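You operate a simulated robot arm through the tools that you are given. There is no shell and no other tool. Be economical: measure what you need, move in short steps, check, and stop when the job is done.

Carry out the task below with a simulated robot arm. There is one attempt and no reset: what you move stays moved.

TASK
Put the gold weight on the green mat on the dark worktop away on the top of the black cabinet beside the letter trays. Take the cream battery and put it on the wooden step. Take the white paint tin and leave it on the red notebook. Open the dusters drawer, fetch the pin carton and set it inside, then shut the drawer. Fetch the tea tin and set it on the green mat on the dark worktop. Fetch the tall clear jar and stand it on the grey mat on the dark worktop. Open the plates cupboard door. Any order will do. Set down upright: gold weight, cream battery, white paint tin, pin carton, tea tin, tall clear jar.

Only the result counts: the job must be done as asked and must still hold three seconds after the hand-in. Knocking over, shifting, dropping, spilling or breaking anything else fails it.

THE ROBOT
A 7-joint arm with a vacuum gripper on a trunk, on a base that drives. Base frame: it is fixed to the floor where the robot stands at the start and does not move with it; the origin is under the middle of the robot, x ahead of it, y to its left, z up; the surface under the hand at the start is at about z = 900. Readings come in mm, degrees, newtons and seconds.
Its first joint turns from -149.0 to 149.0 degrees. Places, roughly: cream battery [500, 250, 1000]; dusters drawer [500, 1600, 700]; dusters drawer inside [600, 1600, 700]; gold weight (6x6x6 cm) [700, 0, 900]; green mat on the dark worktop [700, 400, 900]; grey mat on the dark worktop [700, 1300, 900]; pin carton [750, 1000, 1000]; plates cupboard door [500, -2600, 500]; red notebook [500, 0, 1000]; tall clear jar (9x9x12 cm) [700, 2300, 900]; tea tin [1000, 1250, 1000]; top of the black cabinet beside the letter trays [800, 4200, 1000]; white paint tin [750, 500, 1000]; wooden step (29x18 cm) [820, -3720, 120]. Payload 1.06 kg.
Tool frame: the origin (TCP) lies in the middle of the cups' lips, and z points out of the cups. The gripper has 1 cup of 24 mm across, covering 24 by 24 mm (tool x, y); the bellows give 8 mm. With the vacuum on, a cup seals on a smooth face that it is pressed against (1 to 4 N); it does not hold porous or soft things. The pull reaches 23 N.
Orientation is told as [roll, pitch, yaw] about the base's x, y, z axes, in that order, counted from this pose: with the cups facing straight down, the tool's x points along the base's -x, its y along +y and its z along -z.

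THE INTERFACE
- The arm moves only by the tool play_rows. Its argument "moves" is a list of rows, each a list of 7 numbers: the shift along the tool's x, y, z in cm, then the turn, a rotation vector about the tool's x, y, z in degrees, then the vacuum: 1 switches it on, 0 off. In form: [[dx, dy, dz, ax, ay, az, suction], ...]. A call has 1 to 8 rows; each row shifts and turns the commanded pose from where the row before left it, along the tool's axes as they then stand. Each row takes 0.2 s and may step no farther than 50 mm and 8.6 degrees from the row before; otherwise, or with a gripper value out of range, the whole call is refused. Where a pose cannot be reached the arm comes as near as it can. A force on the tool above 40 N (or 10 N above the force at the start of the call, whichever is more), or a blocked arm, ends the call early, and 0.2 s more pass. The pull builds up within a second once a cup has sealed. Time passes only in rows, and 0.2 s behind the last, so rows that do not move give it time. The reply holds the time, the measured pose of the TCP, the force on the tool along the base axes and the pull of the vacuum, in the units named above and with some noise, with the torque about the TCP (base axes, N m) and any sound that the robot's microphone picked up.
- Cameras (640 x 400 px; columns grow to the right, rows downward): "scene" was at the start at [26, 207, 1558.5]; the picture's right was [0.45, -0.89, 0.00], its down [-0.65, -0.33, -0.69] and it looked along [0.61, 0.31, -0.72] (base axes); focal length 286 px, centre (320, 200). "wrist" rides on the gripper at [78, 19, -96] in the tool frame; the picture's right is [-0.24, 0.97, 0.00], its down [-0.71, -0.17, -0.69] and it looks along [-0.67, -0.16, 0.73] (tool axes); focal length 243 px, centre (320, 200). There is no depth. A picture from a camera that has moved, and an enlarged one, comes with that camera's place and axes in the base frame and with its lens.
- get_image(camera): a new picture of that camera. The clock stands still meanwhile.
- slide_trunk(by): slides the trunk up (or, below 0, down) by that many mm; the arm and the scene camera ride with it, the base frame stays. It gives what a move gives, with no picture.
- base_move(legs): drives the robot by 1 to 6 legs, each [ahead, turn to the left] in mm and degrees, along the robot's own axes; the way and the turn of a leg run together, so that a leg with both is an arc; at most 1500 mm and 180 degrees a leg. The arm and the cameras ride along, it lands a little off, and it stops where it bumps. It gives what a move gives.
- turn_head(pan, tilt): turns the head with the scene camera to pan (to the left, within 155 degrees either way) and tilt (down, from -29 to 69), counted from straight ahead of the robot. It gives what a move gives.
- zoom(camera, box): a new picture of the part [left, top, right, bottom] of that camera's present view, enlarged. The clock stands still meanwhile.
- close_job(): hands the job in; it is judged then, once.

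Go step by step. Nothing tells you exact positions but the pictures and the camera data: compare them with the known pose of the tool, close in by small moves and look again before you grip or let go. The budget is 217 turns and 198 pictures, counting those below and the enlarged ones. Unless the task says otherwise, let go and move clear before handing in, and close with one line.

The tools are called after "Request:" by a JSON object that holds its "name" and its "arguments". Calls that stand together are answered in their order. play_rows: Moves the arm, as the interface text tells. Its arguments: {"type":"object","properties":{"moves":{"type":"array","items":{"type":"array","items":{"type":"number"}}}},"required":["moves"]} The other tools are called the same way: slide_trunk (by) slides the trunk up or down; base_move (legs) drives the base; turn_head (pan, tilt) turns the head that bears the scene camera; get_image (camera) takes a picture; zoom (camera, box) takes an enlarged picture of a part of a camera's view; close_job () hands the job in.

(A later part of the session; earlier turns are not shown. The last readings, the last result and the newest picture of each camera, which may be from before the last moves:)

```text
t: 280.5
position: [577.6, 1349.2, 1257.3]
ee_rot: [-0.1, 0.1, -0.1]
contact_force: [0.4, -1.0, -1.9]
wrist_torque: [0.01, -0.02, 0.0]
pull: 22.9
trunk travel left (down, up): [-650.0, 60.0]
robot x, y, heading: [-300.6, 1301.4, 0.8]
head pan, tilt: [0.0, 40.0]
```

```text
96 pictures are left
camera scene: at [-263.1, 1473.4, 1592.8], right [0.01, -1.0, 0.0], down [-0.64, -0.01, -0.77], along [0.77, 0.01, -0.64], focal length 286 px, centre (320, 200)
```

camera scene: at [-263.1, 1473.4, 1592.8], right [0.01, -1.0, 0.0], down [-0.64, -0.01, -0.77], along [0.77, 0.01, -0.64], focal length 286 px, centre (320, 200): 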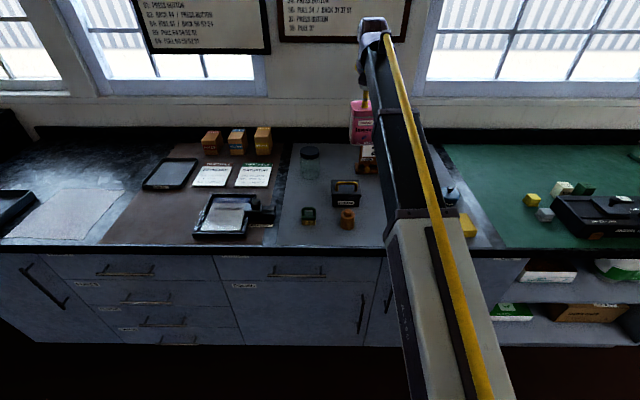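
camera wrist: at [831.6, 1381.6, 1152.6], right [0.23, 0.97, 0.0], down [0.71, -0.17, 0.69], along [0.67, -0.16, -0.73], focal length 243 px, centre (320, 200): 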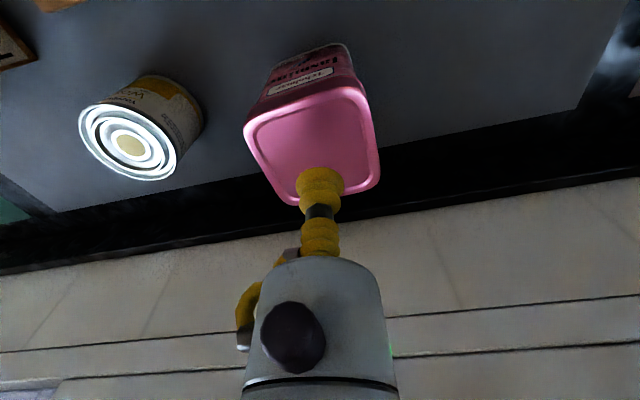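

Tea tin is held. Drive to the green mat; target the free back area near (740, 260).

Request:
{"name": "base_move", "arguments": {"legs": [[0, -90], [1150, 0], [0, 90]]}}

Request:
{"name": "turn_head", "arguments": {"pan": 5, "tilt": 48}}

Request:
{"name": "get_image", "arguments": {"camera": "scene"}}

Request:
{"name": "get_image", "arguments": {"camera": "wrist"}}

```text
t: 294.1
position: [527.8, 127.6, 1256.1]
ee_rot: [0.0, 0.0, -5.1]
contact_force: [0.0, -0.3, -2.1]
wrist_torque: [-0.02, 0.01, 0.0]
pull: 22.7
trunk travel left (down, up): [-650.0, 60.0]
robot x, y, heading: [-354.3, 157.5, -4.2]
head pan, tilt: [0.0, 40.0]
```

```text
t: 294.8
position: [527.2, 126.8, 1257.7]
ee_rot: [-0.1, 0.0, -5.1]
contact_force: [0.4, -1.1, -1.3]
wrist_torque: [0.01, 0.03, -0.02]
pull: 23.7
trunk travel left (down, up): [-650.0, 60.0]
robot x, y, heading: [-351.5, 158.6, -4.4]
head pan, tilt: [5.0, 48.0]
```

```text
95 pictures are left
camera scene: at [-305.3, 331.5, 1581.4], right [0.01, -1.0, 0.0], down [-0.74, -0.01, -0.67], along [0.67, 0.01, -0.74], focal length 286 px, centre (320, 200)
```

scene: 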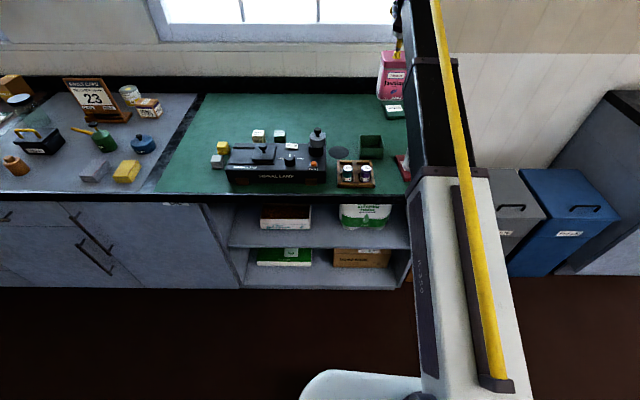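

```text
94 pictures are left
camera wrist: at [451.6, 153.1, 1351.4], right [0.32, 0.95, 0.0], down [0.69, -0.23, 0.69], along [0.65, -0.22, -0.73], focal length 243 px, centre (320, 200)
```

wrist: 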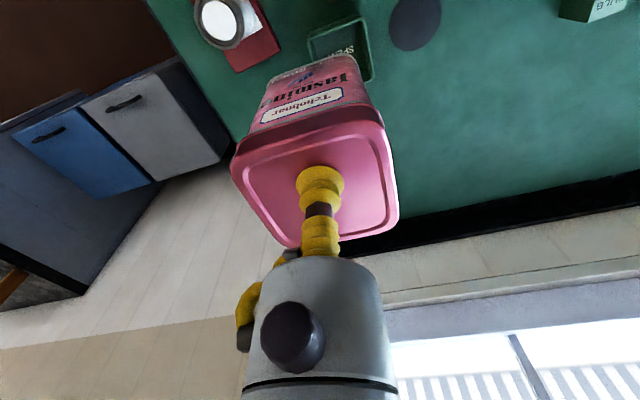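

Request:
{"name": "base_move", "arguments": {"legs": [[280, 0]]}}

Request:
{"name": "play_rows", "arguments": {"moves": [[2.2, 4.0, 0, 0, 0, 0, 1], [2.2, 4.0, 0, 0, 0, 0, 1], [2.2, 4.0, 0, 0, 0, 0, 1], [2.2, 4.0, 0, 0, 0, 0, 1], [0, 0, 4.5, 0, 0, -5.1, 1], [0, 0, 4.5, 0, 0, 0, 1]]}}

Request:
{"name": "get_image", "arguments": {"camera": "wrist"}}

Request:
{"name": "get_image", "arguments": {"camera": "scene"}}

```text
t: 296.7
position: [804.7, 103.7, 1256.6]
ee_rot: [-0.1, 0.0, -5.2]
contact_force: [-0.4, -0.8, -3.0]
wrist_torque: [0.02, 0.02, 0.02]
pull: 22.8
trunk travel left (down, up): [-650.0, 60.0]
robot x, y, heading: [-74.7, 136.8, -4.2]
head pan, tilt: [5.0, 48.0]
```

```text
t: 298.1
position: [731.1, 272.7, 1165.3]
ee_rot: [0.0, 0.0, -0.1]
contact_force: [0.0, 0.1, -1.6]
wrist_torque: [0.01, 0.0, -0.03]
pull: 23.1
trunk travel left (down, up): [-650.0, 60.0]
robot x, y, heading: [-77.3, 134.7, -4.5]
head pan, tilt: [5.0, 48.0]
```

```text
93 pictures are left
camera wrist: at [653.0, 292.2, 1260.0], right [0.24, 0.97, 0.0], down [0.71, -0.17, 0.69], along [0.67, -0.16, -0.73], focal length 243 px, centre (320, 200)
```

wrist: 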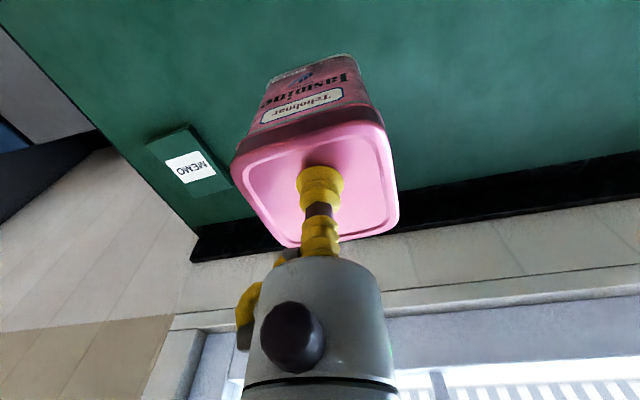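

```text
92 pictures are left
camera scene: at [-27.8, 310.2, 1581.4], right [0.01, -1.0, 0.0], down [-0.74, -0.01, -0.67], along [0.67, 0.01, -0.74], focal length 286 px, centre (320, 200)
```

scene: 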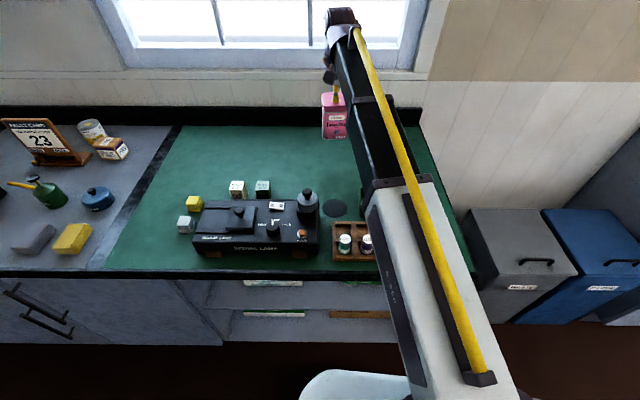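

Free area below. Descending.

Request:
{"name": "play_rows", "arguments": {"moves": [[0, 0, 4.5, 0, 0, 0, 1], [0, 0, 4.5, 0, 0, 0, 1], [0, 0, 3.5, 0, 0, 0, 1], [0, 0, 1, 0, 0, 0, 1], [0, 0, 0.4, 0, 0, 0, 1]]}}

Request:
{"name": "get_image", "arguments": {"camera": "scene"}}

```text
t: 299.3
position: [729.8, 272.3, 1027.3]
ee_rot: [0.0, -0.1, -0.2]
contact_force: [0.3, -0.1, -2.8]
wrist_torque: [0.02, 0.04, -0.02]
pull: 23.2
trunk travel left (down, up): [-650.0, 60.0]
robot x, y, heading: [-77.8, 140.8, -4.5]
head pan, tilt: [5.0, 48.0]
```

```text
91 pictures are left
camera scene: at [-28.2, 310.4, 1581.3], right [0.01, -1.0, 0.0], down [-0.74, -0.01, -0.67], along [0.67, 0.01, -0.74], focal length 286 px, centre (320, 200)
```

scene: 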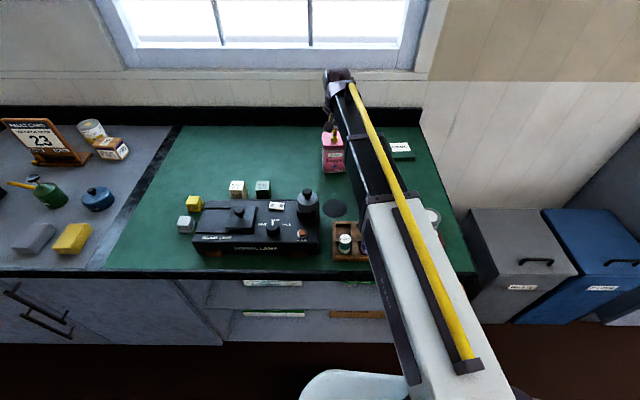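

Request:
{"name": "play_rows", "arguments": {"moves": [[0, 0, 0.5, 0, 0, 0, 1], [0, 0, 0.3, 0, 0, 0, 1], [0, 0, 0.3, 0, 0, 0, 1]]}}

```text
t: 300.1
position: [731.0, 272.2, 1017.3]
ee_rot: [0.0, 0.0, 0.0]
contact_force: [0.0, 0.2, -2.0]
wrist_torque: [0.01, 0.0, -0.03]
pull: 23.1
trunk travel left (down, up): [-650.0, 60.0]
robot x, y, heading: [-72.2, 136.1, -4.3]
head pan, tilt: [5.0, 48.0]
```

Request:
{"name": "play_rows", "arguments": {"moves": [[0, 0, 0.3, 0, 0, 0, 1], [0, 0, 0.2, 0, 0, 0, 1]]}}

```text
t: 300.7
position: [730.9, 273.3, 1012.0]
ee_rot: [-0.1, -0.2, -0.2]
contact_force: [1.8, 1.3, 17.7]
wrist_torque: [-0.02, -0.01, -0.06]
pull: 22.4
trunk travel left (down, up): [-650.0, 60.0]
robot x, y, heading: [-75.8, 136.7, -4.3]
head pan, tilt: [5.0, 48.0]
```

Request:
{"name": "play_rows", "arguments": {"moves": [[0, 0, -0.3, 0, 0, 0, 1], [0, 0, 0, 0, 0, 0, 0], [0, 0, 0, 0, 0, 0, 0], [0, 0, 0, 0, 0, 0, 0], [0, 0, -1, 0, 0, 0, 0], [0, 0, -4.5, 0, 0, 0, 0], [0, 0, -4.5, 0, 0, 0, 0], [0, 0, -4.5, 0, 0, 0, 0]]}}

Request:
{"name": "get_image", "arguments": {"camera": "wrist"}}

```text
t: 302.5
position: [729.2, 272.3, 1158.8]
ee_rot: [0.0, 0.0, -0.1]
contact_force: [0.7, -0.1, -0.3]
wrist_torque: [-0.02, 0.02, 0.03]
pull: 0.2
trunk travel left (down, up): [-650.0, 60.0]
robot x, y, heading: [-76.1, 136.2, -4.2]
head pan, tilt: [5.0, 48.0]
```

```text
90 pictures are left
camera wrist: at [651.8, 291.0, 1254.9], right [0.24, 0.97, 0.0], down [0.71, -0.17, 0.69], along [0.67, -0.16, -0.73], focal length 243 px, centre (320, 200)
```

wrist: 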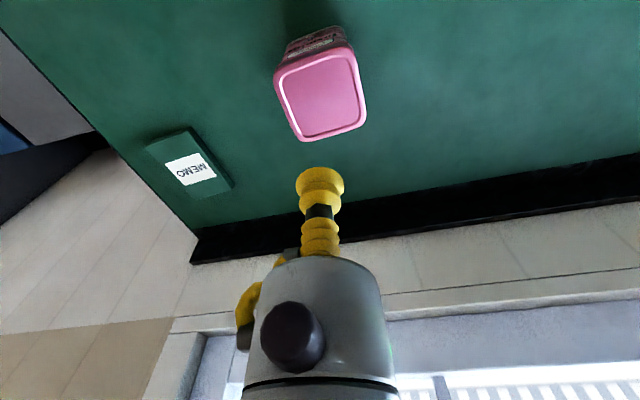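

Tea tin stands on the green mat. Next the dusters drawer: I drive in front of it to look.

Request:
{"name": "base_move", "arguments": {"legs": [[-380, 0], [0, 94], [1420, 0], [0, -90]]}}

Request:
{"name": "turn_head", "arguments": {"pan": 0, "tilt": 40}}

Request:
{"name": "get_image", "arguments": {"camera": "scene"}}

```text
t: 319.5
position: [341.1, 1812.7, 1159.0]
ee_rot: [0.0, 0.0, 4.9]
contact_force: [-0.1, -0.3, -0.4]
wrist_torque: [-0.01, 0.02, 0.02]
pull: 0.1
trunk travel left (down, up): [-650.0, 60.0]
robot x, y, heading: [-446.4, 1605.1, 0.8]
head pan, tilt: [5.0, 48.0]
```

```text
t: 320.2
position: [340.8, 1811.9, 1160.1]
ee_rot: [0.0, 0.0, 4.8]
contact_force: [0.5, 0.1, -0.2]
wrist_torque: [0.01, 0.02, 0.01]
pull: 0.2
trunk travel left (down, up): [-650.0, 60.0]
robot x, y, heading: [-448.0, 1608.0, 0.6]
head pan, tilt: [0.0, 40.0]
```

```text
89 pictures are left
camera scene: at [-410.7, 1778.1, 1592.7], right [0.01, -1.0, 0.0], down [-0.64, -0.01, -0.77], along [0.77, 0.01, -0.64], focal length 286 px, centre (320, 200)
```

scene: 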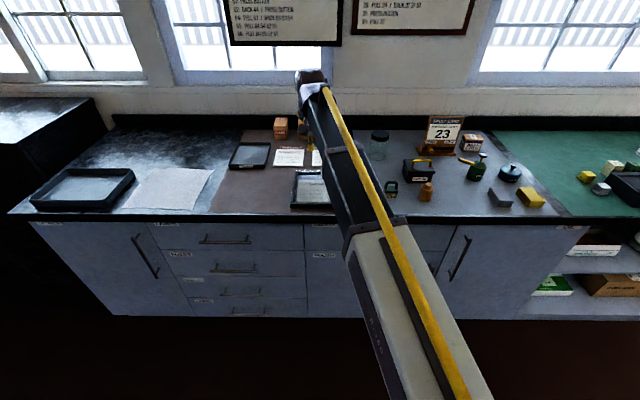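

Request:
{"name": "zoom", "arguments": {"camera": "scene", "box": [280, 200, 480, 300]}}

Request:
{"name": "get_image", "arguments": {"camera": "wrist"}}

```text
3.20 times, centred on (380, 250) of scene
camera zoom: at [-410.7, 1778.1, 1592.7], right [0.01, -1.0, 0.0], down [-0.64, -0.01, -0.77], along [0.77, 0.01, -0.64], focal length 914 px, centre (128, 40)
```

zoom: 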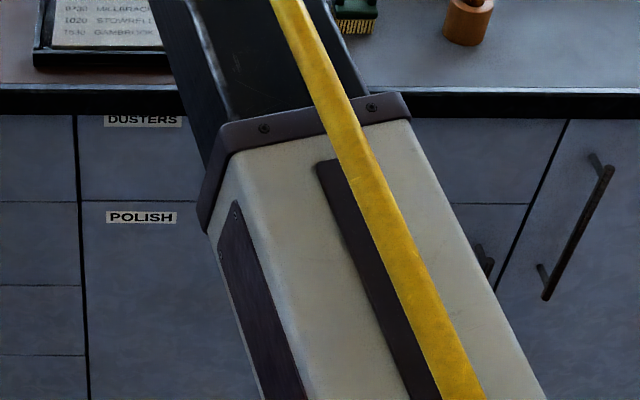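

```text
87 pictures are left
camera wrist: at [262.1, 1824.4, 1254.3], right [0.15, 0.99, 0.0], down [0.72, -0.11, 0.69], along [0.68, -0.1, -0.73], focal length 243 px, centre (320, 200)
```

wrist: 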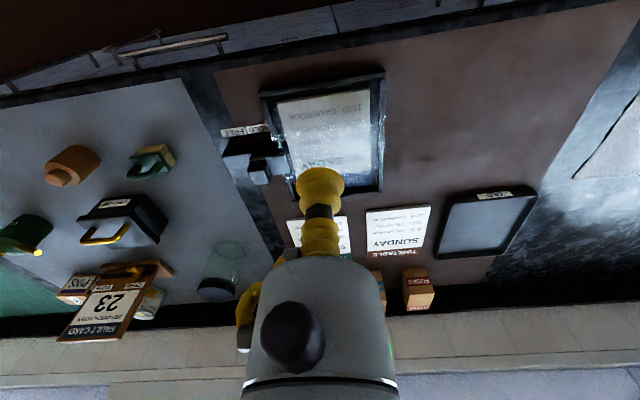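

The DUSTERS drawer is the top one: front x≈360, z 673–833, y 1249–1852, handle around y 1460–1650. I'll suck onto its front right of the handle at y≈1370. First bring the tool there.

Request:
{"name": "play_rows", "arguments": {"moves": [[0.8, -4.4, 0, 0, 0, 4.8, 0], [0.9, -4.4, 0, 0, 0, 0, 0], [0.9, -4.4, 0, 0, 0, 0, 0], [0.9, -4.4, 0, 0, 0, 0, 0], [0.9, -4.4, 0, 0, 0, 0, 0], [0.9, -4.4, 0, 0, 0, 0, 0], [0.9, -4.4, 0, 0, 0, 0, 0], [0.9, -4.4, 0, 0, 0, 0, 0]]}}

Request:
{"name": "play_rows", "arguments": {"moves": [[0.9, -4.4, 0, 0, 0, 0, 0], [0.9, -4.4, 0, 0, 0, 0, 0], [0, 0, 0, 0, -8.5, 0, 0], [0, 0, 0, 0, -8.5, 0, 0], [0, 0, 0, 0, -8.5, 0, 0], [0, 0, 0, 0, -8.5, 0, 0], [0, 0, 0, 0, -8.5, 0, 0], [0, 0, 0, 0, -8.5, 0, 0]]}}

Request:
{"name": "play_rows", "arguments": {"moves": [[0, 0, 0, 0, -8.5, 0, 0], [0, 0, 0, 0, -8.5, 0, 0], [0, 0, 0, 0, -8.5, 0, 0], [0, 0, 0, 0, -8.5, 0, 0], [0, 0, 0, 0, -5, 0, 0]]}}

Request:
{"name": "slide_trunk", "arguments": {"by": -400}}

Request:
{"name": "get_image", "arguments": {"camera": "wrist"}}

Request:
{"name": "get_image", "arguments": {"camera": "scene"}}

```text
t: 322.0
position: [273.7, 1457.6, 1159.9]
ee_rot: [0.0, 0.0, 0.1]
contact_force: [0.4, -0.6, 0.7]
wrist_torque: [-0.02, 0.02, -0.03]
pull: 0.1
trunk travel left (down, up): [-650.0, 60.0]
robot x, y, heading: [-450.1, 1607.0, 0.5]
head pan, tilt: [0.0, 40.0]
```

```text
t: 323.8
position: [256.0, 1370.4, 1160.0]
ee_rot: [0.1, -51.1, -0.1]
contact_force: [-0.3, 0.2, -0.3]
wrist_torque: [-0.01, 0.0, -0.01]
pull: 0.1
trunk travel left (down, up): [-650.0, 60.0]
robot x, y, heading: [-449.3, 1604.3, 0.7]
head pan, tilt: [0.0, 40.0]
```

```text
t: 325.0
position: [256.4, 1370.8, 1159.5]
ee_rot: [165.2, -89.9, -165.3]
contact_force: [-0.5, -0.3, 0.3]
wrist_torque: [0.01, 0.03, 0.04]
pull: 0.1
trunk travel left (down, up): [-650.0, 60.0]
robot x, y, heading: [-447.1, 1609.0, 0.8]
head pan, tilt: [0.0, 40.0]
```

```text
t: 328.8
position: [255.8, 1371.1, 760.1]
ee_rot: [157.2, -90.1, -157.1]
contact_force: [-0.3, -0.2, 0.4]
wrist_torque: [-0.02, -0.01, 0.01]
pull: 0.1
trunk travel left (down, up): [-250.0, 460.0]
robot x, y, heading: [-448.4, 1607.7, 0.4]
head pan, tilt: [0.0, 40.0]
```

```text
86 pictures are left
camera wrist: at [161.1, 1390.1, 680.4], right [0.0, 0.97, 0.24], down [-0.69, -0.17, 0.71], along [0.73, -0.16, 0.67], focal length 243 px, centre (320, 200)
```

wrist: 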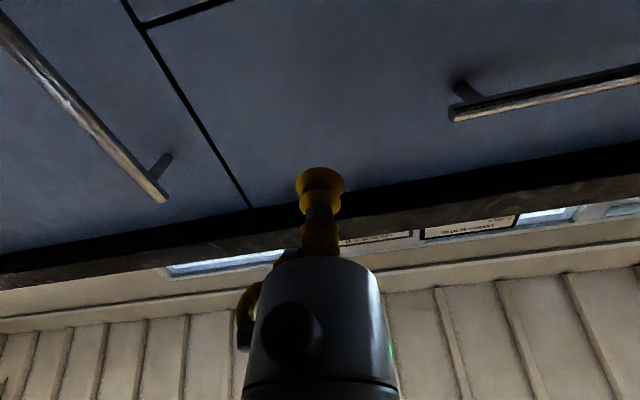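

```text
85 pictures are left
camera scene: at [-410.7, 1777.9, 1192.8], right [0.01, -1.0, 0.0], down [-0.64, -0.01, -0.77], along [0.77, 0.01, -0.64], focal length 286 px, centre (320, 200)
```

scene: 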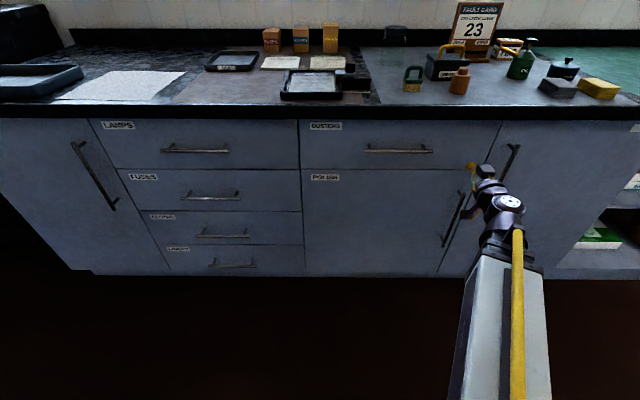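

Handle end at (322, 1460, 771), drawer's right edge y≈1270. The tool at y 1371 is well placed; approach with vacuum.

Request:
{"name": "play_rows", "arguments": {"moves": [[1.3, 0, 4, 0, 0, 0, 0], [0, 0, 4, 0, 0, 0, 0], [0, 0, 1, 0, 0, 0, 1], [0, 0, 0.6, 0, 0, 0, 1], [0, 0, 0.5, 0, 0, 0, 1], [0, 0, 0.4, 0, 0, 0, 1]]}}

```text
t: 330.2
position: [358.2, 1371.1, 747.7]
ee_rot: [-172.2, -89.8, 172.3]
contact_force: [-19.0, 4.7, -5.4]
wrist_torque: [0.06, -0.02, -0.09]
pull: 23.5
trunk travel left (down, up): [-250.0, 460.0]
robot x, y, heading: [-445.8, 1607.9, 0.6]
head pan, tilt: [0.0, 40.0]
```

Sealed. Pull it open a little with the arm, then by driving back.

Request:
{"name": "play_rows", "arguments": {"moves": [[0, 0, -0.8, 0, 0, 0, 1], [0, 0, -1, 0, 0, 0, 1], [0, 0, -1.5, 0, 0, 0, 1]]}}

Request:
{"name": "base_move", "arguments": {"legs": [[-130, 0]]}}

Request:
{"name": "get_image", "arguments": {"camera": "scene"}}

```text
t: 331.0
position: [327.7, 1372.2, 747.1]
ee_rot: [-166.8, -89.9, 166.9]
contact_force: [-1.4, 11.2, 0.8]
wrist_torque: [0.01, 0.02, -0.19]
pull: 22.8
trunk travel left (down, up): [-250.0, 460.0]
robot x, y, heading: [-447.8, 1606.8, 0.1]
head pan, tilt: [0.0, 40.0]
```

```text
t: 332.3
position: [198.0, 1368.8, 746.3]
ee_rot: [-169.2, -89.9, 169.2]
contact_force: [1.0, 5.1, -2.8]
wrist_torque: [-0.08, 0.01, -0.03]
pull: 22.8
trunk travel left (down, up): [-250.0, 460.0]
robot x, y, heading: [-580.4, 1606.1, 0.7]
head pan, tilt: [0.0, 40.0]
```

```text
84 pictures are left
camera scene: at [-540.9, 1777.0, 1192.8], right [0.01, -1.0, 0.0], down [-0.64, -0.01, -0.77], along [0.77, 0.01, -0.64], focal length 286 px, centre (320, 200)
```

scene: 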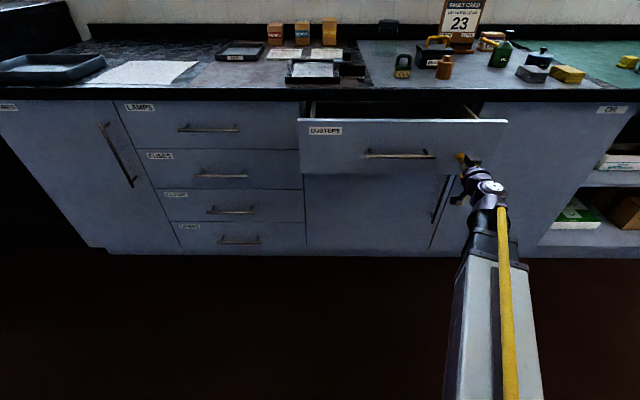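

The drawer opens. Pull another ~130 mm.

Request:
{"name": "base_move", "arguments": {"legs": [[-130, 0]]}}

Request:
{"name": "get_image", "arguments": {"camera": "scene"}}

```text
t: 333.6
position: [68.9, 1368.6, 746.9]
ee_rot: [-152.4, -89.9, 152.6]
contact_force: [0.8, 2.5, -5.2]
wrist_torque: [-0.03, -0.04, -0.03]
pull: 22.8
trunk travel left (down, up): [-250.0, 460.0]
robot x, y, heading: [-709.6, 1602.4, 0.6]
head pan, tilt: [0.0, 40.0]
```

```text
83 pictures are left
camera scene: at [-671.4, 1775.6, 1192.8], right [0.01, -1.0, 0.0], down [-0.64, -0.01, -0.77], along [0.77, 0.01, -0.64], focal length 286 px, centre (320, 200)
```

scene: 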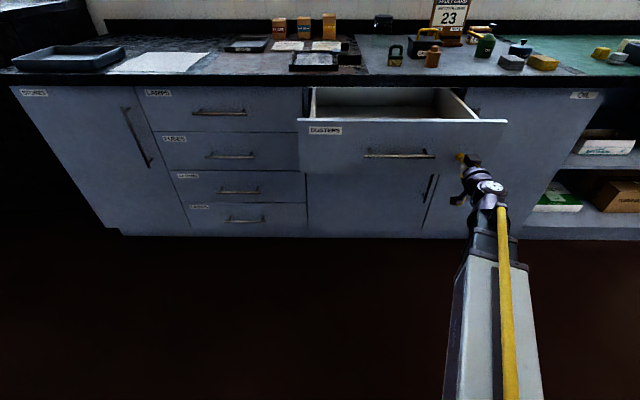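

Drawer is ~290 mm open. Release, retract, turn the tool vertical, raise, then go for the pin carton.

Request:
{"name": "play_rows", "arguments": {"moves": [[0, 0, 0, 0, 0, 0, 0], [0, 0, 0, 0, 0, 0, 0], [0, 0, 0, 0, 0, 0, 0], [0, 0, -2, 0, 0, 0, 0], [0, 0, -4, 0, 0, 0, 0], [0, 0, 0, 0, 8.5, 0, 0], [0, 0, 0, 0, 8.5, 0, 0], [0, 0, 0, 0, 8.5, 0, 0]]}}

Request:
{"name": "play_rows", "arguments": {"moves": [[0, 0, 0, 0, 8.5, 0, 0], [0, 0, 0, 0, 8.5, 0, 0], [0, 0, 0, 0, 8.5, 0, 0], [0, 0, 0, 0, 8.5, 0, 0], [0, 0, 0, 0, 8.5, 0, 0], [0, 0, 0, 0, 8.5, 0, 0], [0, 0, 0, 0, 8.5, 0, 0], [0, 0, 0, 0, 5, 0, 0]]}}

Request:
{"name": "slide_trunk", "arguments": {"by": 400}}

Request:
{"name": "get_image", "arguments": {"camera": "scene"}}

```text
t: 335.4
position: [7.0, 1368.5, 747.0]
ee_rot: [0.0, -64.5, 0.2]
contact_force: [-0.2, 0.5, 0.5]
wrist_torque: [0.02, 0.03, -0.01]
pull: 0.0
trunk travel left (down, up): [-250.0, 460.0]
robot x, y, heading: [-707.1, 1606.9, 0.5]
head pan, tilt: [0.0, 40.0]
```

```text
t: 337.1
position: [6.4, 1368.6, 747.0]
ee_rot: [0.1, 0.1, 0.1]
contact_force: [-0.5, -0.3, 0.2]
wrist_torque: [-0.02, -0.01, -0.02]
pull: 0.0
trunk travel left (down, up): [-250.0, 460.0]
robot x, y, heading: [-710.0, 1605.0, 0.8]
head pan, tilt: [0.0, 40.0]
```

```text
t: 341.0
position: [7.2, 1369.7, 1147.0]
ee_rot: [0.0, 0.0, 0.1]
contact_force: [0.1, -0.3, 0.6]
wrist_torque: [0.02, 0.0, 0.0]
pull: 0.0
trunk travel left (down, up): [-650.0, 60.0]
robot x, y, heading: [-713.0, 1600.7, 0.4]
head pan, tilt: [0.0, 40.0]
```

```text
82 pictures are left
camera scene: at [-671.6, 1775.5, 1592.8], right [0.01, -1.0, 0.0], down [-0.64, -0.01, -0.77], along [0.77, 0.01, -0.64], focal length 286 px, centre (320, 200)
```

scene: 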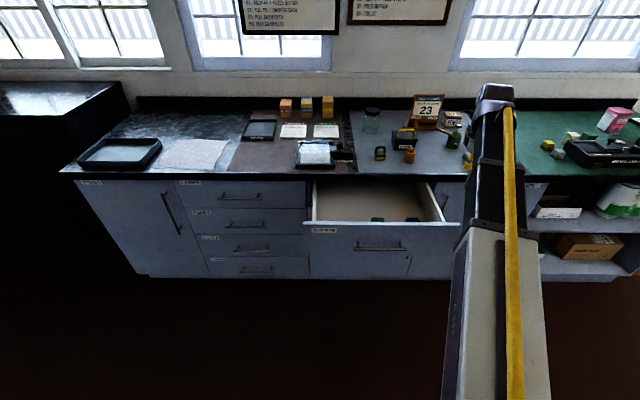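

The drawer holds a couple of small items near its front right. Now go for the pin carton, staying clear of the drawer.

Request:
{"name": "base_move", "arguments": {"legs": [[130, 0], [0, -90], [750, 0], [0, 90], [540, 0]]}}

Request:
{"name": "turn_head", "arguments": {"pan": 0, "tilt": 45}}

Request:
{"name": "get_image", "arguments": {"camera": "scene"}}

Request:
{"name": "get_image", "arguments": {"camera": "wrist"}}

```text
t: 356.2
position: [680.4, 583.3, 1146.4]
ee_rot: [0.0, -0.1, -1.7]
contact_force: [1.0, 0.3, -0.4]
wrist_torque: [0.01, 0.0, 0.02]
pull: 0.1
trunk travel left (down, up): [-650.0, 60.0]
robot x, y, heading: [-29.0, 842.8, -1.2]
head pan, tilt: [0.0, 40.0]
```

```text
t: 356.9
position: [681.0, 582.7, 1145.9]
ee_rot: [0.0, 0.0, -1.7]
contact_force: [-0.3, -0.1, -0.2]
wrist_torque: [0.01, -0.02, 0.01]
pull: 0.2
trunk travel left (down, up): [-650.0, 60.0]
robot x, y, heading: [-28.2, 845.1, -1.1]
head pan, tilt: [0.0, 45.0]
```

```text
81 pictures are left
camera scene: at [11.8, 1011.7, 1585.6], right [-0.02, -1.0, 0.0], down [-0.71, 0.01, -0.71], along [0.71, -0.02, -0.71], focal length 286 px, centre (320, 200)
```

scene: 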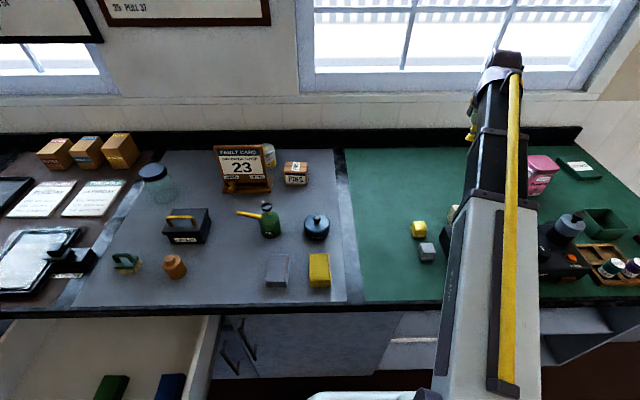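

```text
80 pictures are left
camera wrist: at [603.7, 604.4, 1241.5], right [0.26, 0.96, 0.0], down [0.7, -0.19, 0.69], along [0.66, -0.18, -0.73], focal length 243 px, centre (320, 200)
```

wrist: 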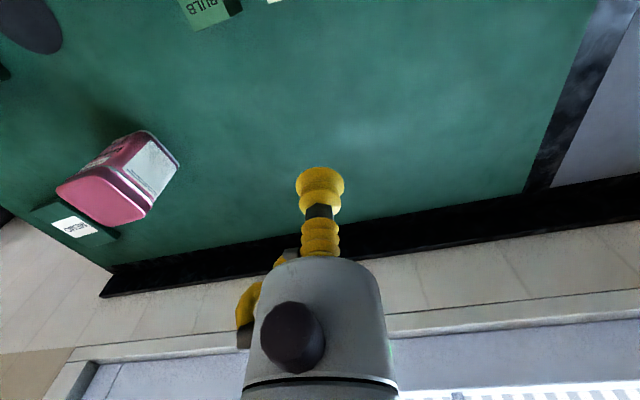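

Pin carton near (796, 1080). Move the tool over it.

Request:
{"name": "play_rows", "arguments": {"moves": [[-0.9, 4.5, 0, 0, 0, -1.7, 0], [-0.9, 4.5, 0, 0, 0, 0, 0], [-0.9, 4.5, 0, 0, 0, 0, 0], [-0.9, 4.5, 0, 0, 0, 0, 0], [-0.9, 4.5, 0, 0, 0, 0, 0], [-0.9, 4.5, 0, 0, 0, 0, 0], [-0.9, 4.5, 0, 0, 0, 0, 0], [-0.9, 4.5, 0, 0, 0, 0, 0]]}}

Request:
{"name": "play_rows", "arguments": {"moves": [[-0.9, 4.5, 0, 0, 0, 0, 0], [-0.9, 4.5, 0, 0, 0, 0, 0], [-0.5, 4, 1.5, 0, 0, 0, 0], [0, 0, 3, 0, 0, 0, 0]]}}

Request:
{"name": "get_image", "arguments": {"camera": "wrist"}}

Request:
{"name": "get_image", "arguments": {"camera": "scene"}}

```text
t: 358.7
position: [754.5, 946.0, 1145.8]
ee_rot: [0.1, -0.2, 0.0]
contact_force: [0.2, 0.7, -0.2]
wrist_torque: [-0.01, -0.01, -0.01]
pull: 0.0
trunk travel left (down, up): [-650.0, 60.0]
robot x, y, heading: [-25.9, 840.4, -1.0]
head pan, tilt: [0.0, 45.0]
```

```text
t: 359.7
position: [776.2, 1076.2, 1100.7]
ee_rot: [0.0, 0.0, 0.0]
contact_force: [0.1, 1.0, 0.6]
wrist_torque: [0.0, 0.01, -0.04]
pull: 0.0
trunk travel left (down, up): [-650.0, 60.0]
robot x, y, heading: [-30.2, 841.6, -1.0]
head pan, tilt: [0.0, 45.0]
```

```text
79 pictures are left
camera wrist: at [698.3, 1094.9, 1195.7], right [0.24, 0.97, 0.0], down [0.71, -0.17, 0.69], along [0.67, -0.16, -0.73], focal length 243 px, centre (320, 200)
```

wrist: 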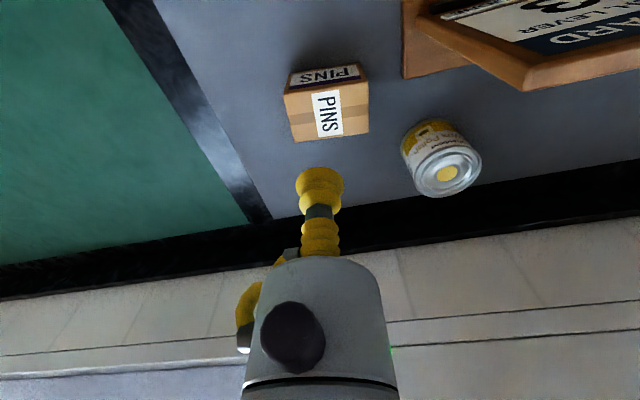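

```text
78 pictures are left
camera scene: at [11.9, 1012.1, 1585.5], right [-0.02, -1.0, 0.0], down [-0.71, 0.01, -0.71], along [0.71, -0.02, -0.71], focal length 286 px, centre (320, 200)
```

scene: 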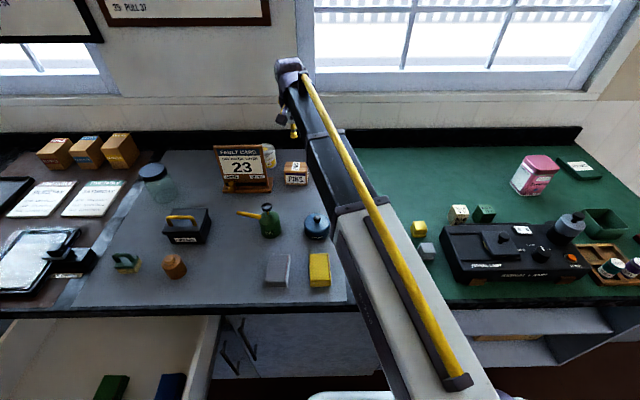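

Request:
{"name": "play_rows", "arguments": {"moves": [[-2.3, 0.3, 4, 0, 0, 0, 0], [0, 0, 4.3, 0, 0, 0, 0]]}}

Request:
{"name": "get_image", "arguments": {"camera": "wrist"}}

Request:
{"name": "zoom", "arguments": {"camera": "scene", "box": [250, 110, 350, 200]}}

```text
t: 360.3
position: [801.6, 1079.1, 1018.5]
ee_rot: [0.0, -0.1, -0.1]
contact_force: [-0.4, -0.2, 0.8]
wrist_torque: [0.03, 0.0, -0.01]
pull: 0.1
trunk travel left (down, up): [-650.0, 60.0]
robot x, y, heading: [-28.6, 841.4, -1.0]
head pan, tilt: [0.0, 45.0]
```

```text
77 pictures are left
camera wrist: at [723.4, 1098.0, 1113.2], right [0.24, 0.97, 0.0], down [0.71, -0.17, 0.69], along [0.67, -0.16, -0.73], focal length 243 px, centre (320, 200)
```

wrist: 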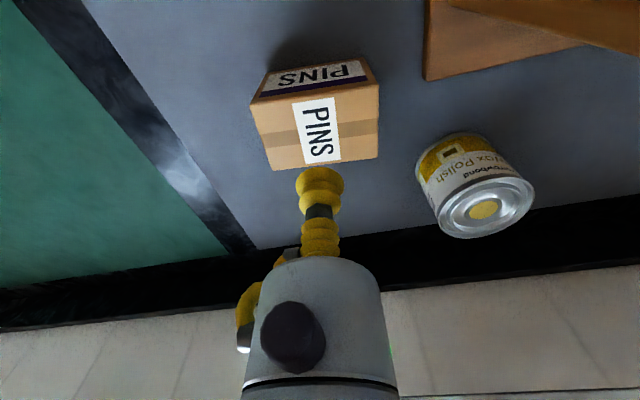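

```text
4.44 times, centred on (300, 155) of scene
camera zoom: at [12.2, 1012.0, 1585.5], right [-0.02, -1.0, 0.0], down [-0.71, 0.01, -0.71], along [0.71, -0.02, -0.71], focal length 1269 px, centre (409, 400)
```

zoom: 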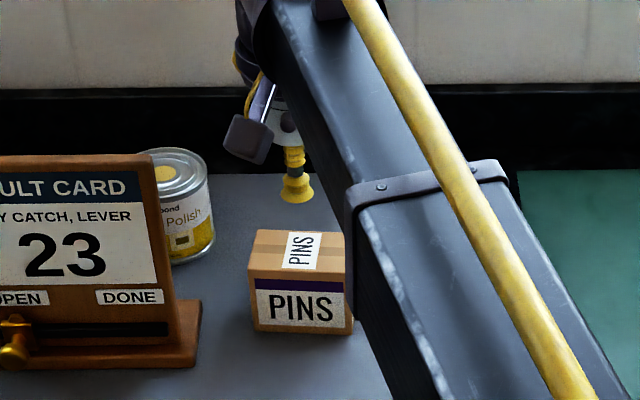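

Request:
{"name": "play_rows", "arguments": {"moves": [[0, -0.1, 4, 0, 0, 0, 1], [0, 0, 1, 0, 0, 0, 1], [0, 0, 0.4, 0, 0, 0, 1], [0, 0, 0.4, 0, 0, 0, 1], [0, 0, 0, 0, 0, 0, 1]]}}

```text
t: 361.5
position: [800.6, 1077.1, 961.6]
ee_rot: [0.0, -0.3, 0.0]
contact_force: [3.1, 5.2, 18.8]
wrist_torque: [-0.01, 0.01, -0.05]
pull: 22.4
trunk travel left (down, up): [-650.0, 60.0]
robot x, y, heading: [-27.9, 841.4, -1.1]
head pan, tilt: [0.0, 45.0]
```

Sealed. Lift the pin carton.

Request:
{"name": "play_rows", "arguments": {"moves": [[0, 0, -0.5, 0, 0, 0, 1], [0, 0, -1, 0, 0, 0, 1], [0, 0, -3, 0, 0, 0, 1], [0, 0, -4.5, 0, 0, 0, 1], [0, 0, -4.5, 0, 0, 0, 1], [0, 0, -4.5, 0, 0, 0, 1], [0, 0, -4, 0, 0, 0, 1]]}}

Request:
{"name": "get_image", "arguments": {"camera": "wrist"}}

```text
t: 363.1
position: [799.7, 1075.3, 1182.9]
ee_rot: [0.0, 0.0, 0.0]
contact_force: [0.9, 0.0, -3.3]
wrist_torque: [0.02, -0.01, 0.03]
pull: 22.9
trunk travel left (down, up): [-650.0, 60.0]
robot x, y, heading: [-27.5, 839.9, -1.2]
head pan, tilt: [0.0, 45.0]
```

```text
75 pictures are left
camera wrist: at [722.3, 1094.5, 1278.5], right [0.24, 0.97, 0.0], down [0.71, -0.17, 0.69], along [0.67, -0.16, -0.73], focal length 243 px, centre (320, 200)
```

wrist: 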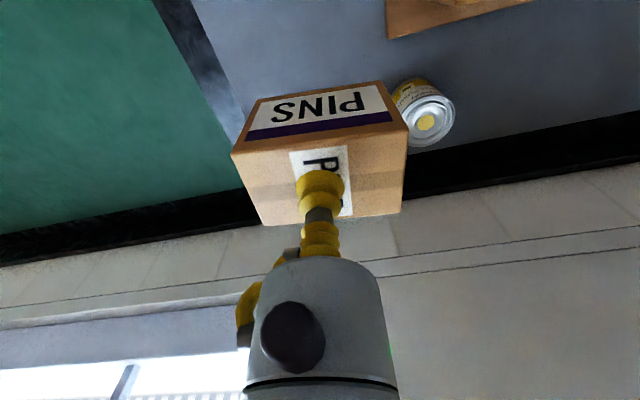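

Request:
{"name": "base_move", "arguments": {"legs": [[-540, 0]]}}

Request:
{"name": "play_rows", "arguments": {"moves": [[3, -4, 0, 0, 0, 0, 1], [3, -4, 0, 0, 0, 0, 1], [3, -4, 0, 0, 0, 0, 1], [3, -4, 0, 0, 0, 0, 1]]}}

Request:
{"name": "base_move", "arguments": {"legs": [[0, 91], [740, 0], [0, -90]]}}

Request:
{"name": "turn_head", "arguments": {"pan": 0, "tilt": 50}}

Request:
{"name": "get_image", "arguments": {"camera": "scene"}}

Request:
{"name": "get_image", "arguments": {"camera": "wrist"}}

```text
t: 366.2
position: [261.9, 1090.0, 1184.1]
ee_rot: [0.1, 0.0, 0.3]
contact_force: [-0.2, 0.3, -2.8]
wrist_torque: [-0.01, 0.01, 0.01]
pull: 23.0
trunk travel left (down, up): [-650.0, 60.0]
robot x, y, heading: [-567.1, 851.6, -0.9]
head pan, tilt: [0.0, 45.0]
```

```text
t: 367.2
position: [142.8, 929.8, 1181.5]
ee_rot: [-0.1, 0.0, 0.5]
contact_force: [-0.9, 0.5, -3.0]
wrist_torque: [-0.01, -0.01, -0.02]
pull: 23.0
trunk travel left (down, up): [-650.0, 60.0]
robot x, y, heading: [-567.6, 849.7, -0.8]
head pan, tilt: [0.0, 45.0]
```

```text
t: 378.9
position: [151.6, 1694.2, 1182.9]
ee_rot: [0.0, 0.1, 1.5]
contact_force: [0.0, -0.4, -2.2]
wrist_torque: [-0.01, -0.01, 0.01]
pull: 23.3
trunk travel left (down, up): [-650.0, 60.0]
robot x, y, heading: [-555.4, 1603.7, 0.4]
head pan, tilt: [0.0, 45.0]
```

```text
t: 379.5
position: [150.9, 1693.4, 1181.4]
ee_rot: [0.0, -0.1, 1.5]
contact_force: [0.2, 0.2, -2.4]
wrist_torque: [0.0, 0.04, 0.01]
pull: 22.7
trunk travel left (down, up): [-650.0, 60.0]
robot x, y, heading: [-558.5, 1601.7, 0.4]
head pan, tilt: [0.0, 50.0]
```

```text
74 pictures are left
camera scene: at [-524.1, 1772.9, 1578.6], right [0.01, -1.0, 0.0], down [-0.77, 0.0, -0.64], along [0.64, 0.0, -0.77], focal length 286 px, centre (320, 200)
```

scene: 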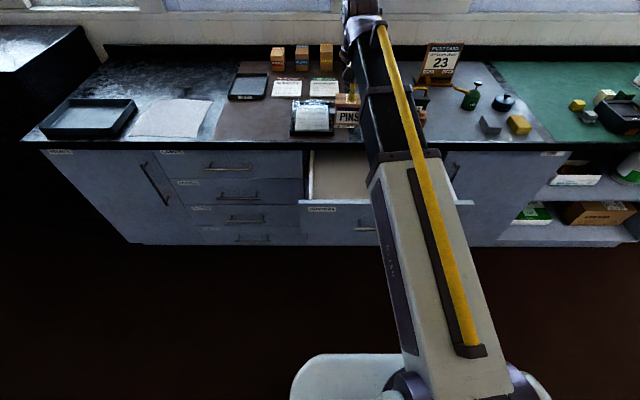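

```text
73 pictures are left
camera wrist: at [73.1, 1710.7, 1276.8], right [0.21, 0.98, 0.0], down [0.71, -0.15, 0.69], along [0.67, -0.14, -0.73], focal length 243 px, centre (320, 200)
```

wrist: 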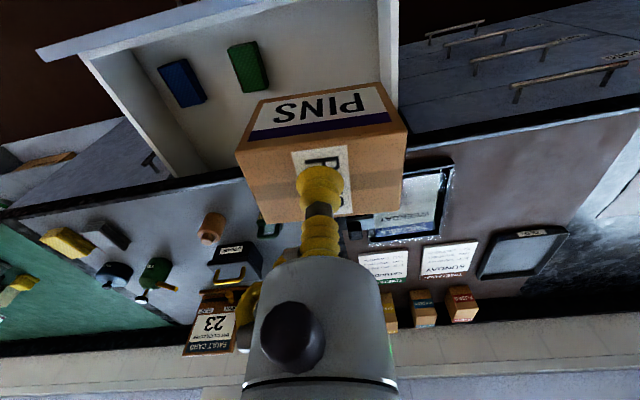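

The left half of the drawer is free (items lie right of y≈1565). Target (200, 1688). Lower the trunk and align.

Request:
{"name": "play_rows", "arguments": {"moves": [[-2.5, -0.3, 0, 0, 0, 1.5, 1], [-2.4, -0.2, 0, 0, 0, 0, 1]]}}

Request:
{"name": "slide_trunk", "arguments": {"by": -250}}

Request:
{"name": "get_image", "arguments": {"camera": "wrist"}}

Request:
{"name": "get_image", "arguments": {"camera": "scene"}}

```text
t: 380.1
position: [202.0, 1689.7, 1181.2]
ee_rot: [0.0, 0.0, 0.0]
contact_force: [-0.1, 0.8, -2.8]
wrist_torque: [-0.02, 0.02, -0.03]
pull: 23.2
trunk travel left (down, up): [-650.0, 60.0]
robot x, y, heading: [-553.7, 1599.2, 0.2]
head pan, tilt: [0.0, 50.0]
```

```text
t: 382.7
position: [199.8, 1689.8, 931.0]
ee_rot: [0.0, 0.0, 0.0]
contact_force: [0.8, -0.1, -2.4]
wrist_torque: [0.01, -0.01, 0.01]
pull: 22.8
trunk travel left (down, up): [-400.0, 310.0]
robot x, y, heading: [-553.5, 1602.2, 0.6]
head pan, tilt: [0.0, 50.0]
```

```text
72 pictures are left
camera wrist: at [123.2, 1708.5, 1026.6], right [0.24, 0.97, 0.0], down [0.71, -0.17, 0.69], along [0.67, -0.16, -0.73], focal length 243 px, centre (320, 200)
```

wrist: 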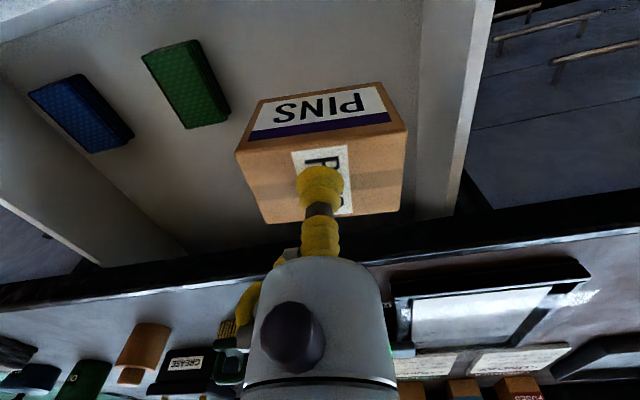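

```text
71 pictures are left
camera scene: at [-524.2, 1772.9, 1328.6], right [0.01, -1.0, 0.0], down [-0.77, 0.0, -0.64], along [0.64, 0.0, -0.77], focal length 286 px, centre (320, 200)
```

scene: 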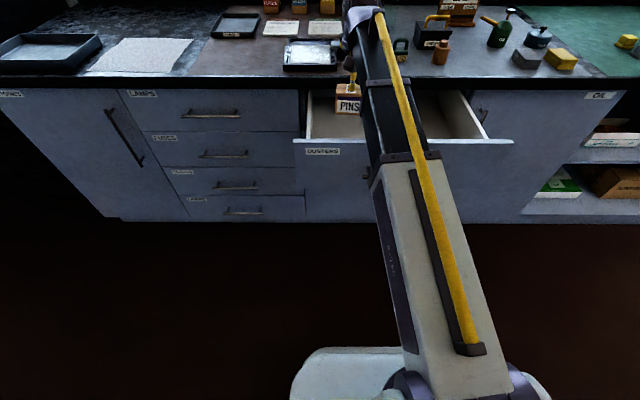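

Request:
{"name": "play_rows", "arguments": {"moves": [[0, 0, 4, 0, 0, 0, 1], [0, 0, 4, 0, 0, 0, 1], [0, 0, 4, 0, 0, 0, 1]]}}

Request:
{"name": "get_image", "arguments": {"camera": "wrist"}}

Request:
{"name": "zoom", "arguments": {"camera": "scene", "box": [280, 40, 520, 180]}}

```text
t: 383.5
position: [201.1, 1690.4, 809.7]
ee_rot: [0.0, 0.0, 0.0]
contact_force: [0.8, -0.5, -2.9]
wrist_torque: [-0.02, -0.02, -0.02]
pull: 22.9
trunk travel left (down, up): [-400.0, 310.0]
robot x, y, heading: [-552.1, 1600.7, 0.3]
head pan, tilt: [0.0, 50.0]
```

```text
70 pictures are left
camera wrist: at [122.6, 1708.9, 905.0], right [0.24, 0.97, 0.0], down [0.71, -0.17, 0.69], along [0.67, -0.16, -0.73], focal length 243 px, centre (320, 200)
```

wrist: 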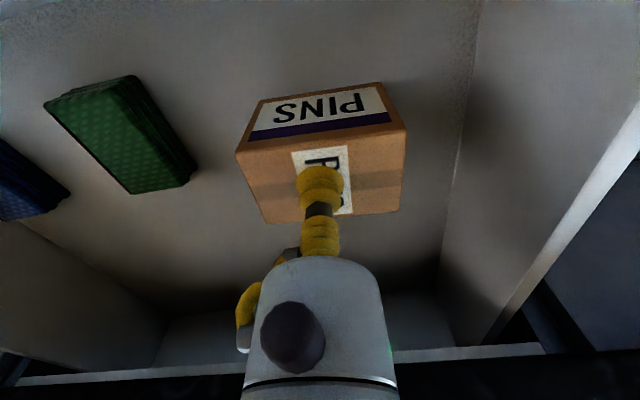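

```text
2.67 times, centred on (400, 110) of scene
camera zoom: at [-524.3, 1772.9, 1328.7], right [0.01, -1.0, 0.0], down [-0.77, 0.0, -0.64], along [0.64, 0.0, -0.77], focal length 761 px, centre (107, 440)
```

zoom: 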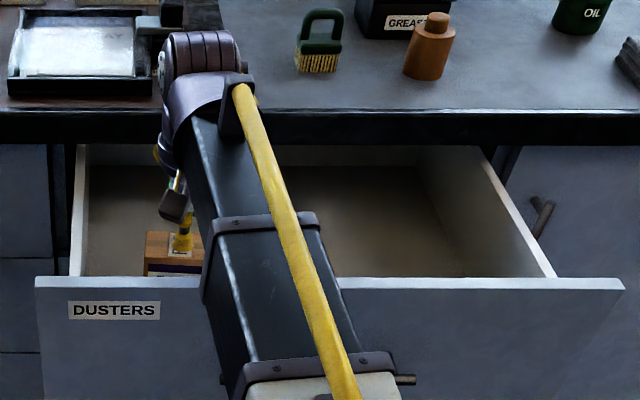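

Request:
{"name": "play_rows", "arguments": {"moves": [[0, 0, 2.5, 0, 0, 0, 1], [0, 0, 1, 0, 0, 0, 1], [0, 0, 0.5, 0, 0, 0, 1]]}}

Request:
{"name": "get_image", "arguments": {"camera": "wrist"}}

```text
t: 384.3
position: [200.9, 1689.3, 772.5]
ee_rot: [0.0, -0.1, 0.0]
contact_force: [0.4, -0.5, 20.3]
wrist_torque: [0.01, 0.06, 0.04]
pull: 23.0
trunk travel left (down, up): [-400.0, 310.0]
robot x, y, heading: [-558.2, 1598.8, 0.3]
head pan, tilt: [0.0, 50.0]
```

```text
68 pictures are left
camera wrist: at [122.2, 1708.5, 867.5], right [0.24, 0.97, 0.0], down [0.71, -0.17, 0.69], along [0.67, -0.16, -0.73], focal length 243 px, centre (320, 200)
```

wrist: 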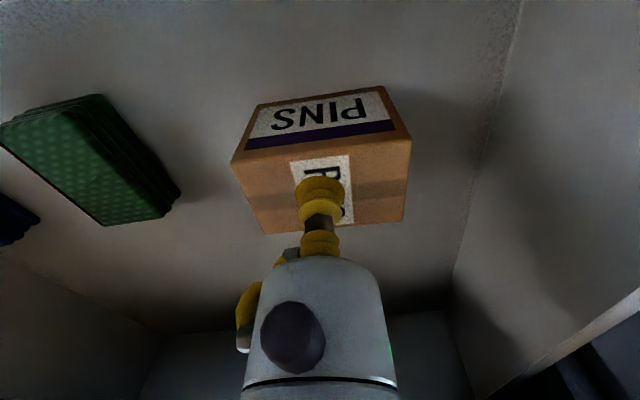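

Contact with the drawer floor. Release and rise.

Request:
{"name": "play_rows", "arguments": {"moves": [[0, 0, -0.4, 0, 0, 0, 1], [0, 0, 0, 0, 0, 0, 0], [0, 0, 0, 0, 0, 0, 0], [0, 0, 0, 0, 0, 0, 0], [0, 0, -1, 0, 0, 0, 0], [0, 0, -4.5, 0, 0, 0, 0], [0, 0, -4.5, 0, 0, 0, 0], [0, 0, -4.5, 0, 0, 0, 0]]}}

Request:
{"name": "slide_trunk", "arguments": {"by": 200}}

Request:
{"name": "get_image", "arguments": {"camera": "wrist"}}

```text
t: 386.1
position: [200.1, 1689.6, 920.6]
ee_rot: [0.0, 0.0, 0.0]
contact_force: [-0.2, -0.5, -0.4]
wrist_torque: [-0.01, 0.0, 0.02]
pull: 0.1
trunk travel left (down, up): [-400.0, 310.0]
robot x, y, heading: [-554.5, 1598.4, 0.2]
head pan, tilt: [0.0, 50.0]
```

```text
t: 388.3
position: [199.7, 1688.3, 1122.2]
ee_rot: [0.0, 0.0, 0.1]
contact_force: [-0.1, -0.2, 0.2]
wrist_torque: [0.01, 0.01, 0.01]
pull: 0.0
trunk travel left (down, up): [-600.0, 110.0]
robot x, y, heading: [-555.5, 1599.3, 0.1]
head pan, tilt: [0.0, 50.0]
```

```text
67 pictures are left
camera wrist: at [122.3, 1708.4, 1217.0], right [0.24, 0.97, 0.0], down [0.71, -0.17, 0.69], along [0.67, -0.16, -0.73], focal length 243 px, centre (320, 200)
```

wrist: 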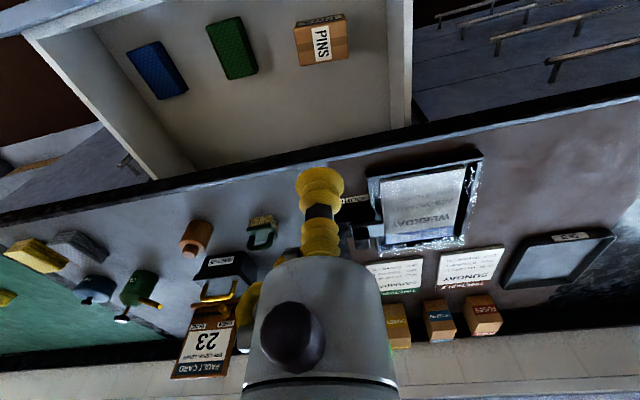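

Carton is inside. Now back off, turn the tool horizontal and push the drawer shut at y≈1730 (left of the handle).

Request:
{"name": "base_move", "arguments": {"legs": [[-150, 0]]}}

Request:
{"name": "play_rows", "arguments": {"moves": [[3, 2, 0, 0, 0, 0, 0], [3, 2, 0, 0, 0, 0, 0], [0, 0, 0, 0, -8.5, 0, 0], [0, 0, 0, 0, -8.5, 0, 0], [0, 0, 0, 0, -8.5, 0, 0], [0, 0, 0, 0, -8.5, 0, 0], [0, 0, 0, 0, -8.5, 0, 0], [0, 0, 0, 0, -8.5, 0, 0]]}}

Request:
{"name": "play_rows", "arguments": {"moves": [[0, 0, 0, 0, -8.5, 0, 0], [0, 0, 0, 0, -8.5, 0, 0], [0, 0, 0, 0, -8.5, 0, 0], [0, 0, 0, 0, -8.5, 0, 0], [0, 0, 0, 0, -5, 0, 0]]}}

Request:
{"name": "slide_trunk", "arguments": {"by": -372}}

Request:
{"name": "get_image", "arguments": {"camera": "wrist"}}

Request:
{"name": "get_image", "arguments": {"camera": "scene"}}

```text
t: 389.6
position: [52.3, 1692.1, 1121.9]
ee_rot: [-0.1, 0.0, 0.3]
contact_force: [-0.7, -0.8, 0.1]
wrist_torque: [-0.01, 0.0, 0.03]
pull: 0.1
trunk travel left (down, up): [-600.0, 110.0]
robot x, y, heading: [-704.6, 1602.3, 0.7]
head pan, tilt: [0.0, 50.0]
```

```text
t: 391.4
position: [-8.4, 1729.6, 1122.6]
ee_rot: [0.1, -51.1, 0.3]
contact_force: [-0.2, -0.2, -0.8]
wrist_torque: [0.01, -0.01, 0.03]
pull: 0.0
trunk travel left (down, up): [-600.0, 110.0]
robot x, y, heading: [-701.4, 1603.3, 0.7]
head pan, tilt: [0.0, 50.0]
```

```text
t: 392.6
position: [9.1, 1736.6, 1123.5]
ee_rot: [-144.1, -90.0, 144.5]
contact_force: [0.0, 0.0, -0.5]
wrist_torque: [0.0, -0.01, -0.03]
pull: 0.2
out of reach, approached as far as the arm can: row 3, 4
trunk travel left (down, up): [-600.0, 110.0]
robot x, y, heading: [-704.5, 1603.4, 0.8]
head pan, tilt: [0.0, 50.0]
```

```text
t: 396.2
position: [9.2, 1735.8, 752.0]
ee_rot: [-156.9, -90.0, 157.2]
contact_force: [0.5, -0.5, -0.5]
wrist_torque: [-0.02, -0.01, 0.02]
pull: 0.0
trunk travel left (down, up): [-228.0, 482.0]
robot x, y, heading: [-702.8, 1602.3, 0.7]
head pan, tilt: [0.0, 50.0]
```

```text
66 pictures are left
camera wrist: at [-86.1, 1755.2, 673.0], right [0.0, 0.97, 0.23], down [-0.68, -0.17, 0.71], along [0.73, -0.16, 0.67], focal length 243 px, centre (320, 200)
```

wrist: 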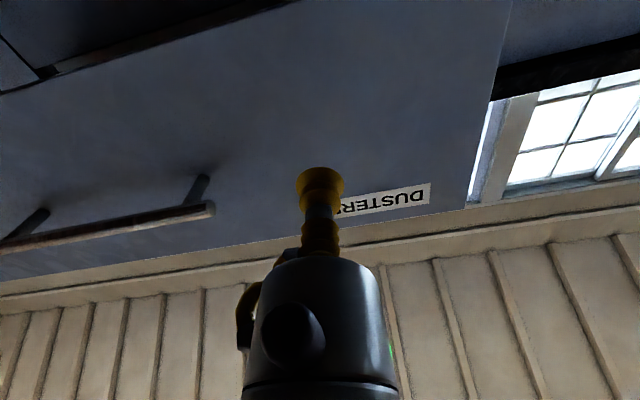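

```text
65 pictures are left
camera scene: at [-672.8, 1771.9, 1156.6], right [0.01, -1.0, 0.0], down [-0.77, -0.01, -0.64], along [0.64, 0.01, -0.77], focal length 286 px, centre (320, 200)
```

scene: 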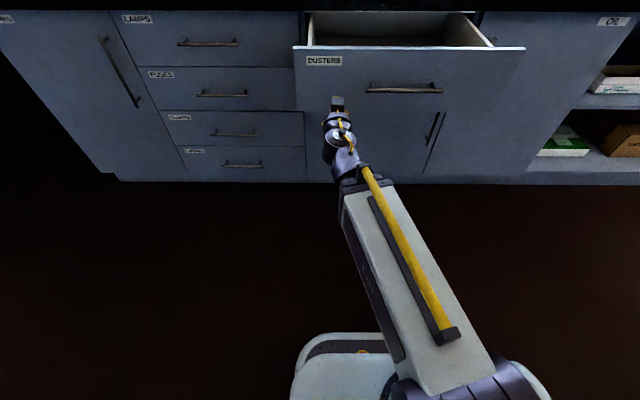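

Pushing the drawer closed with the arm.

Request:
{"name": "play_rows", "arguments": {"moves": [[0, 0, 4, 0, 0, 0, 0], [0, 0, 1, 0, 0, 0, 0], [0, 0, 1.5, 0, 0, 0, 0], [0, 0, 1.5, 0, 0, 0, 0], [0, 0, 2, 0, 0, 0, 0], [0, 0, 2, 0, 0, 0, 0], [0, 0, 2, 0, 0, 0, 0], [0, 0, 2, 0, 0, 0, 0]]}}

```text
t: 398.0
position: [169.4, 1738.8, 753.6]
ee_rot: [-163.8, -89.9, 164.2]
contact_force: [-0.2, -0.3, 0.4]
wrist_torque: [-0.01, 0.02, 0.01]
pull: 0.2
trunk travel left (down, up): [-228.0, 482.0]
robot x, y, heading: [-702.7, 1602.3, 0.6]
head pan, tilt: [0.0, 50.0]
```

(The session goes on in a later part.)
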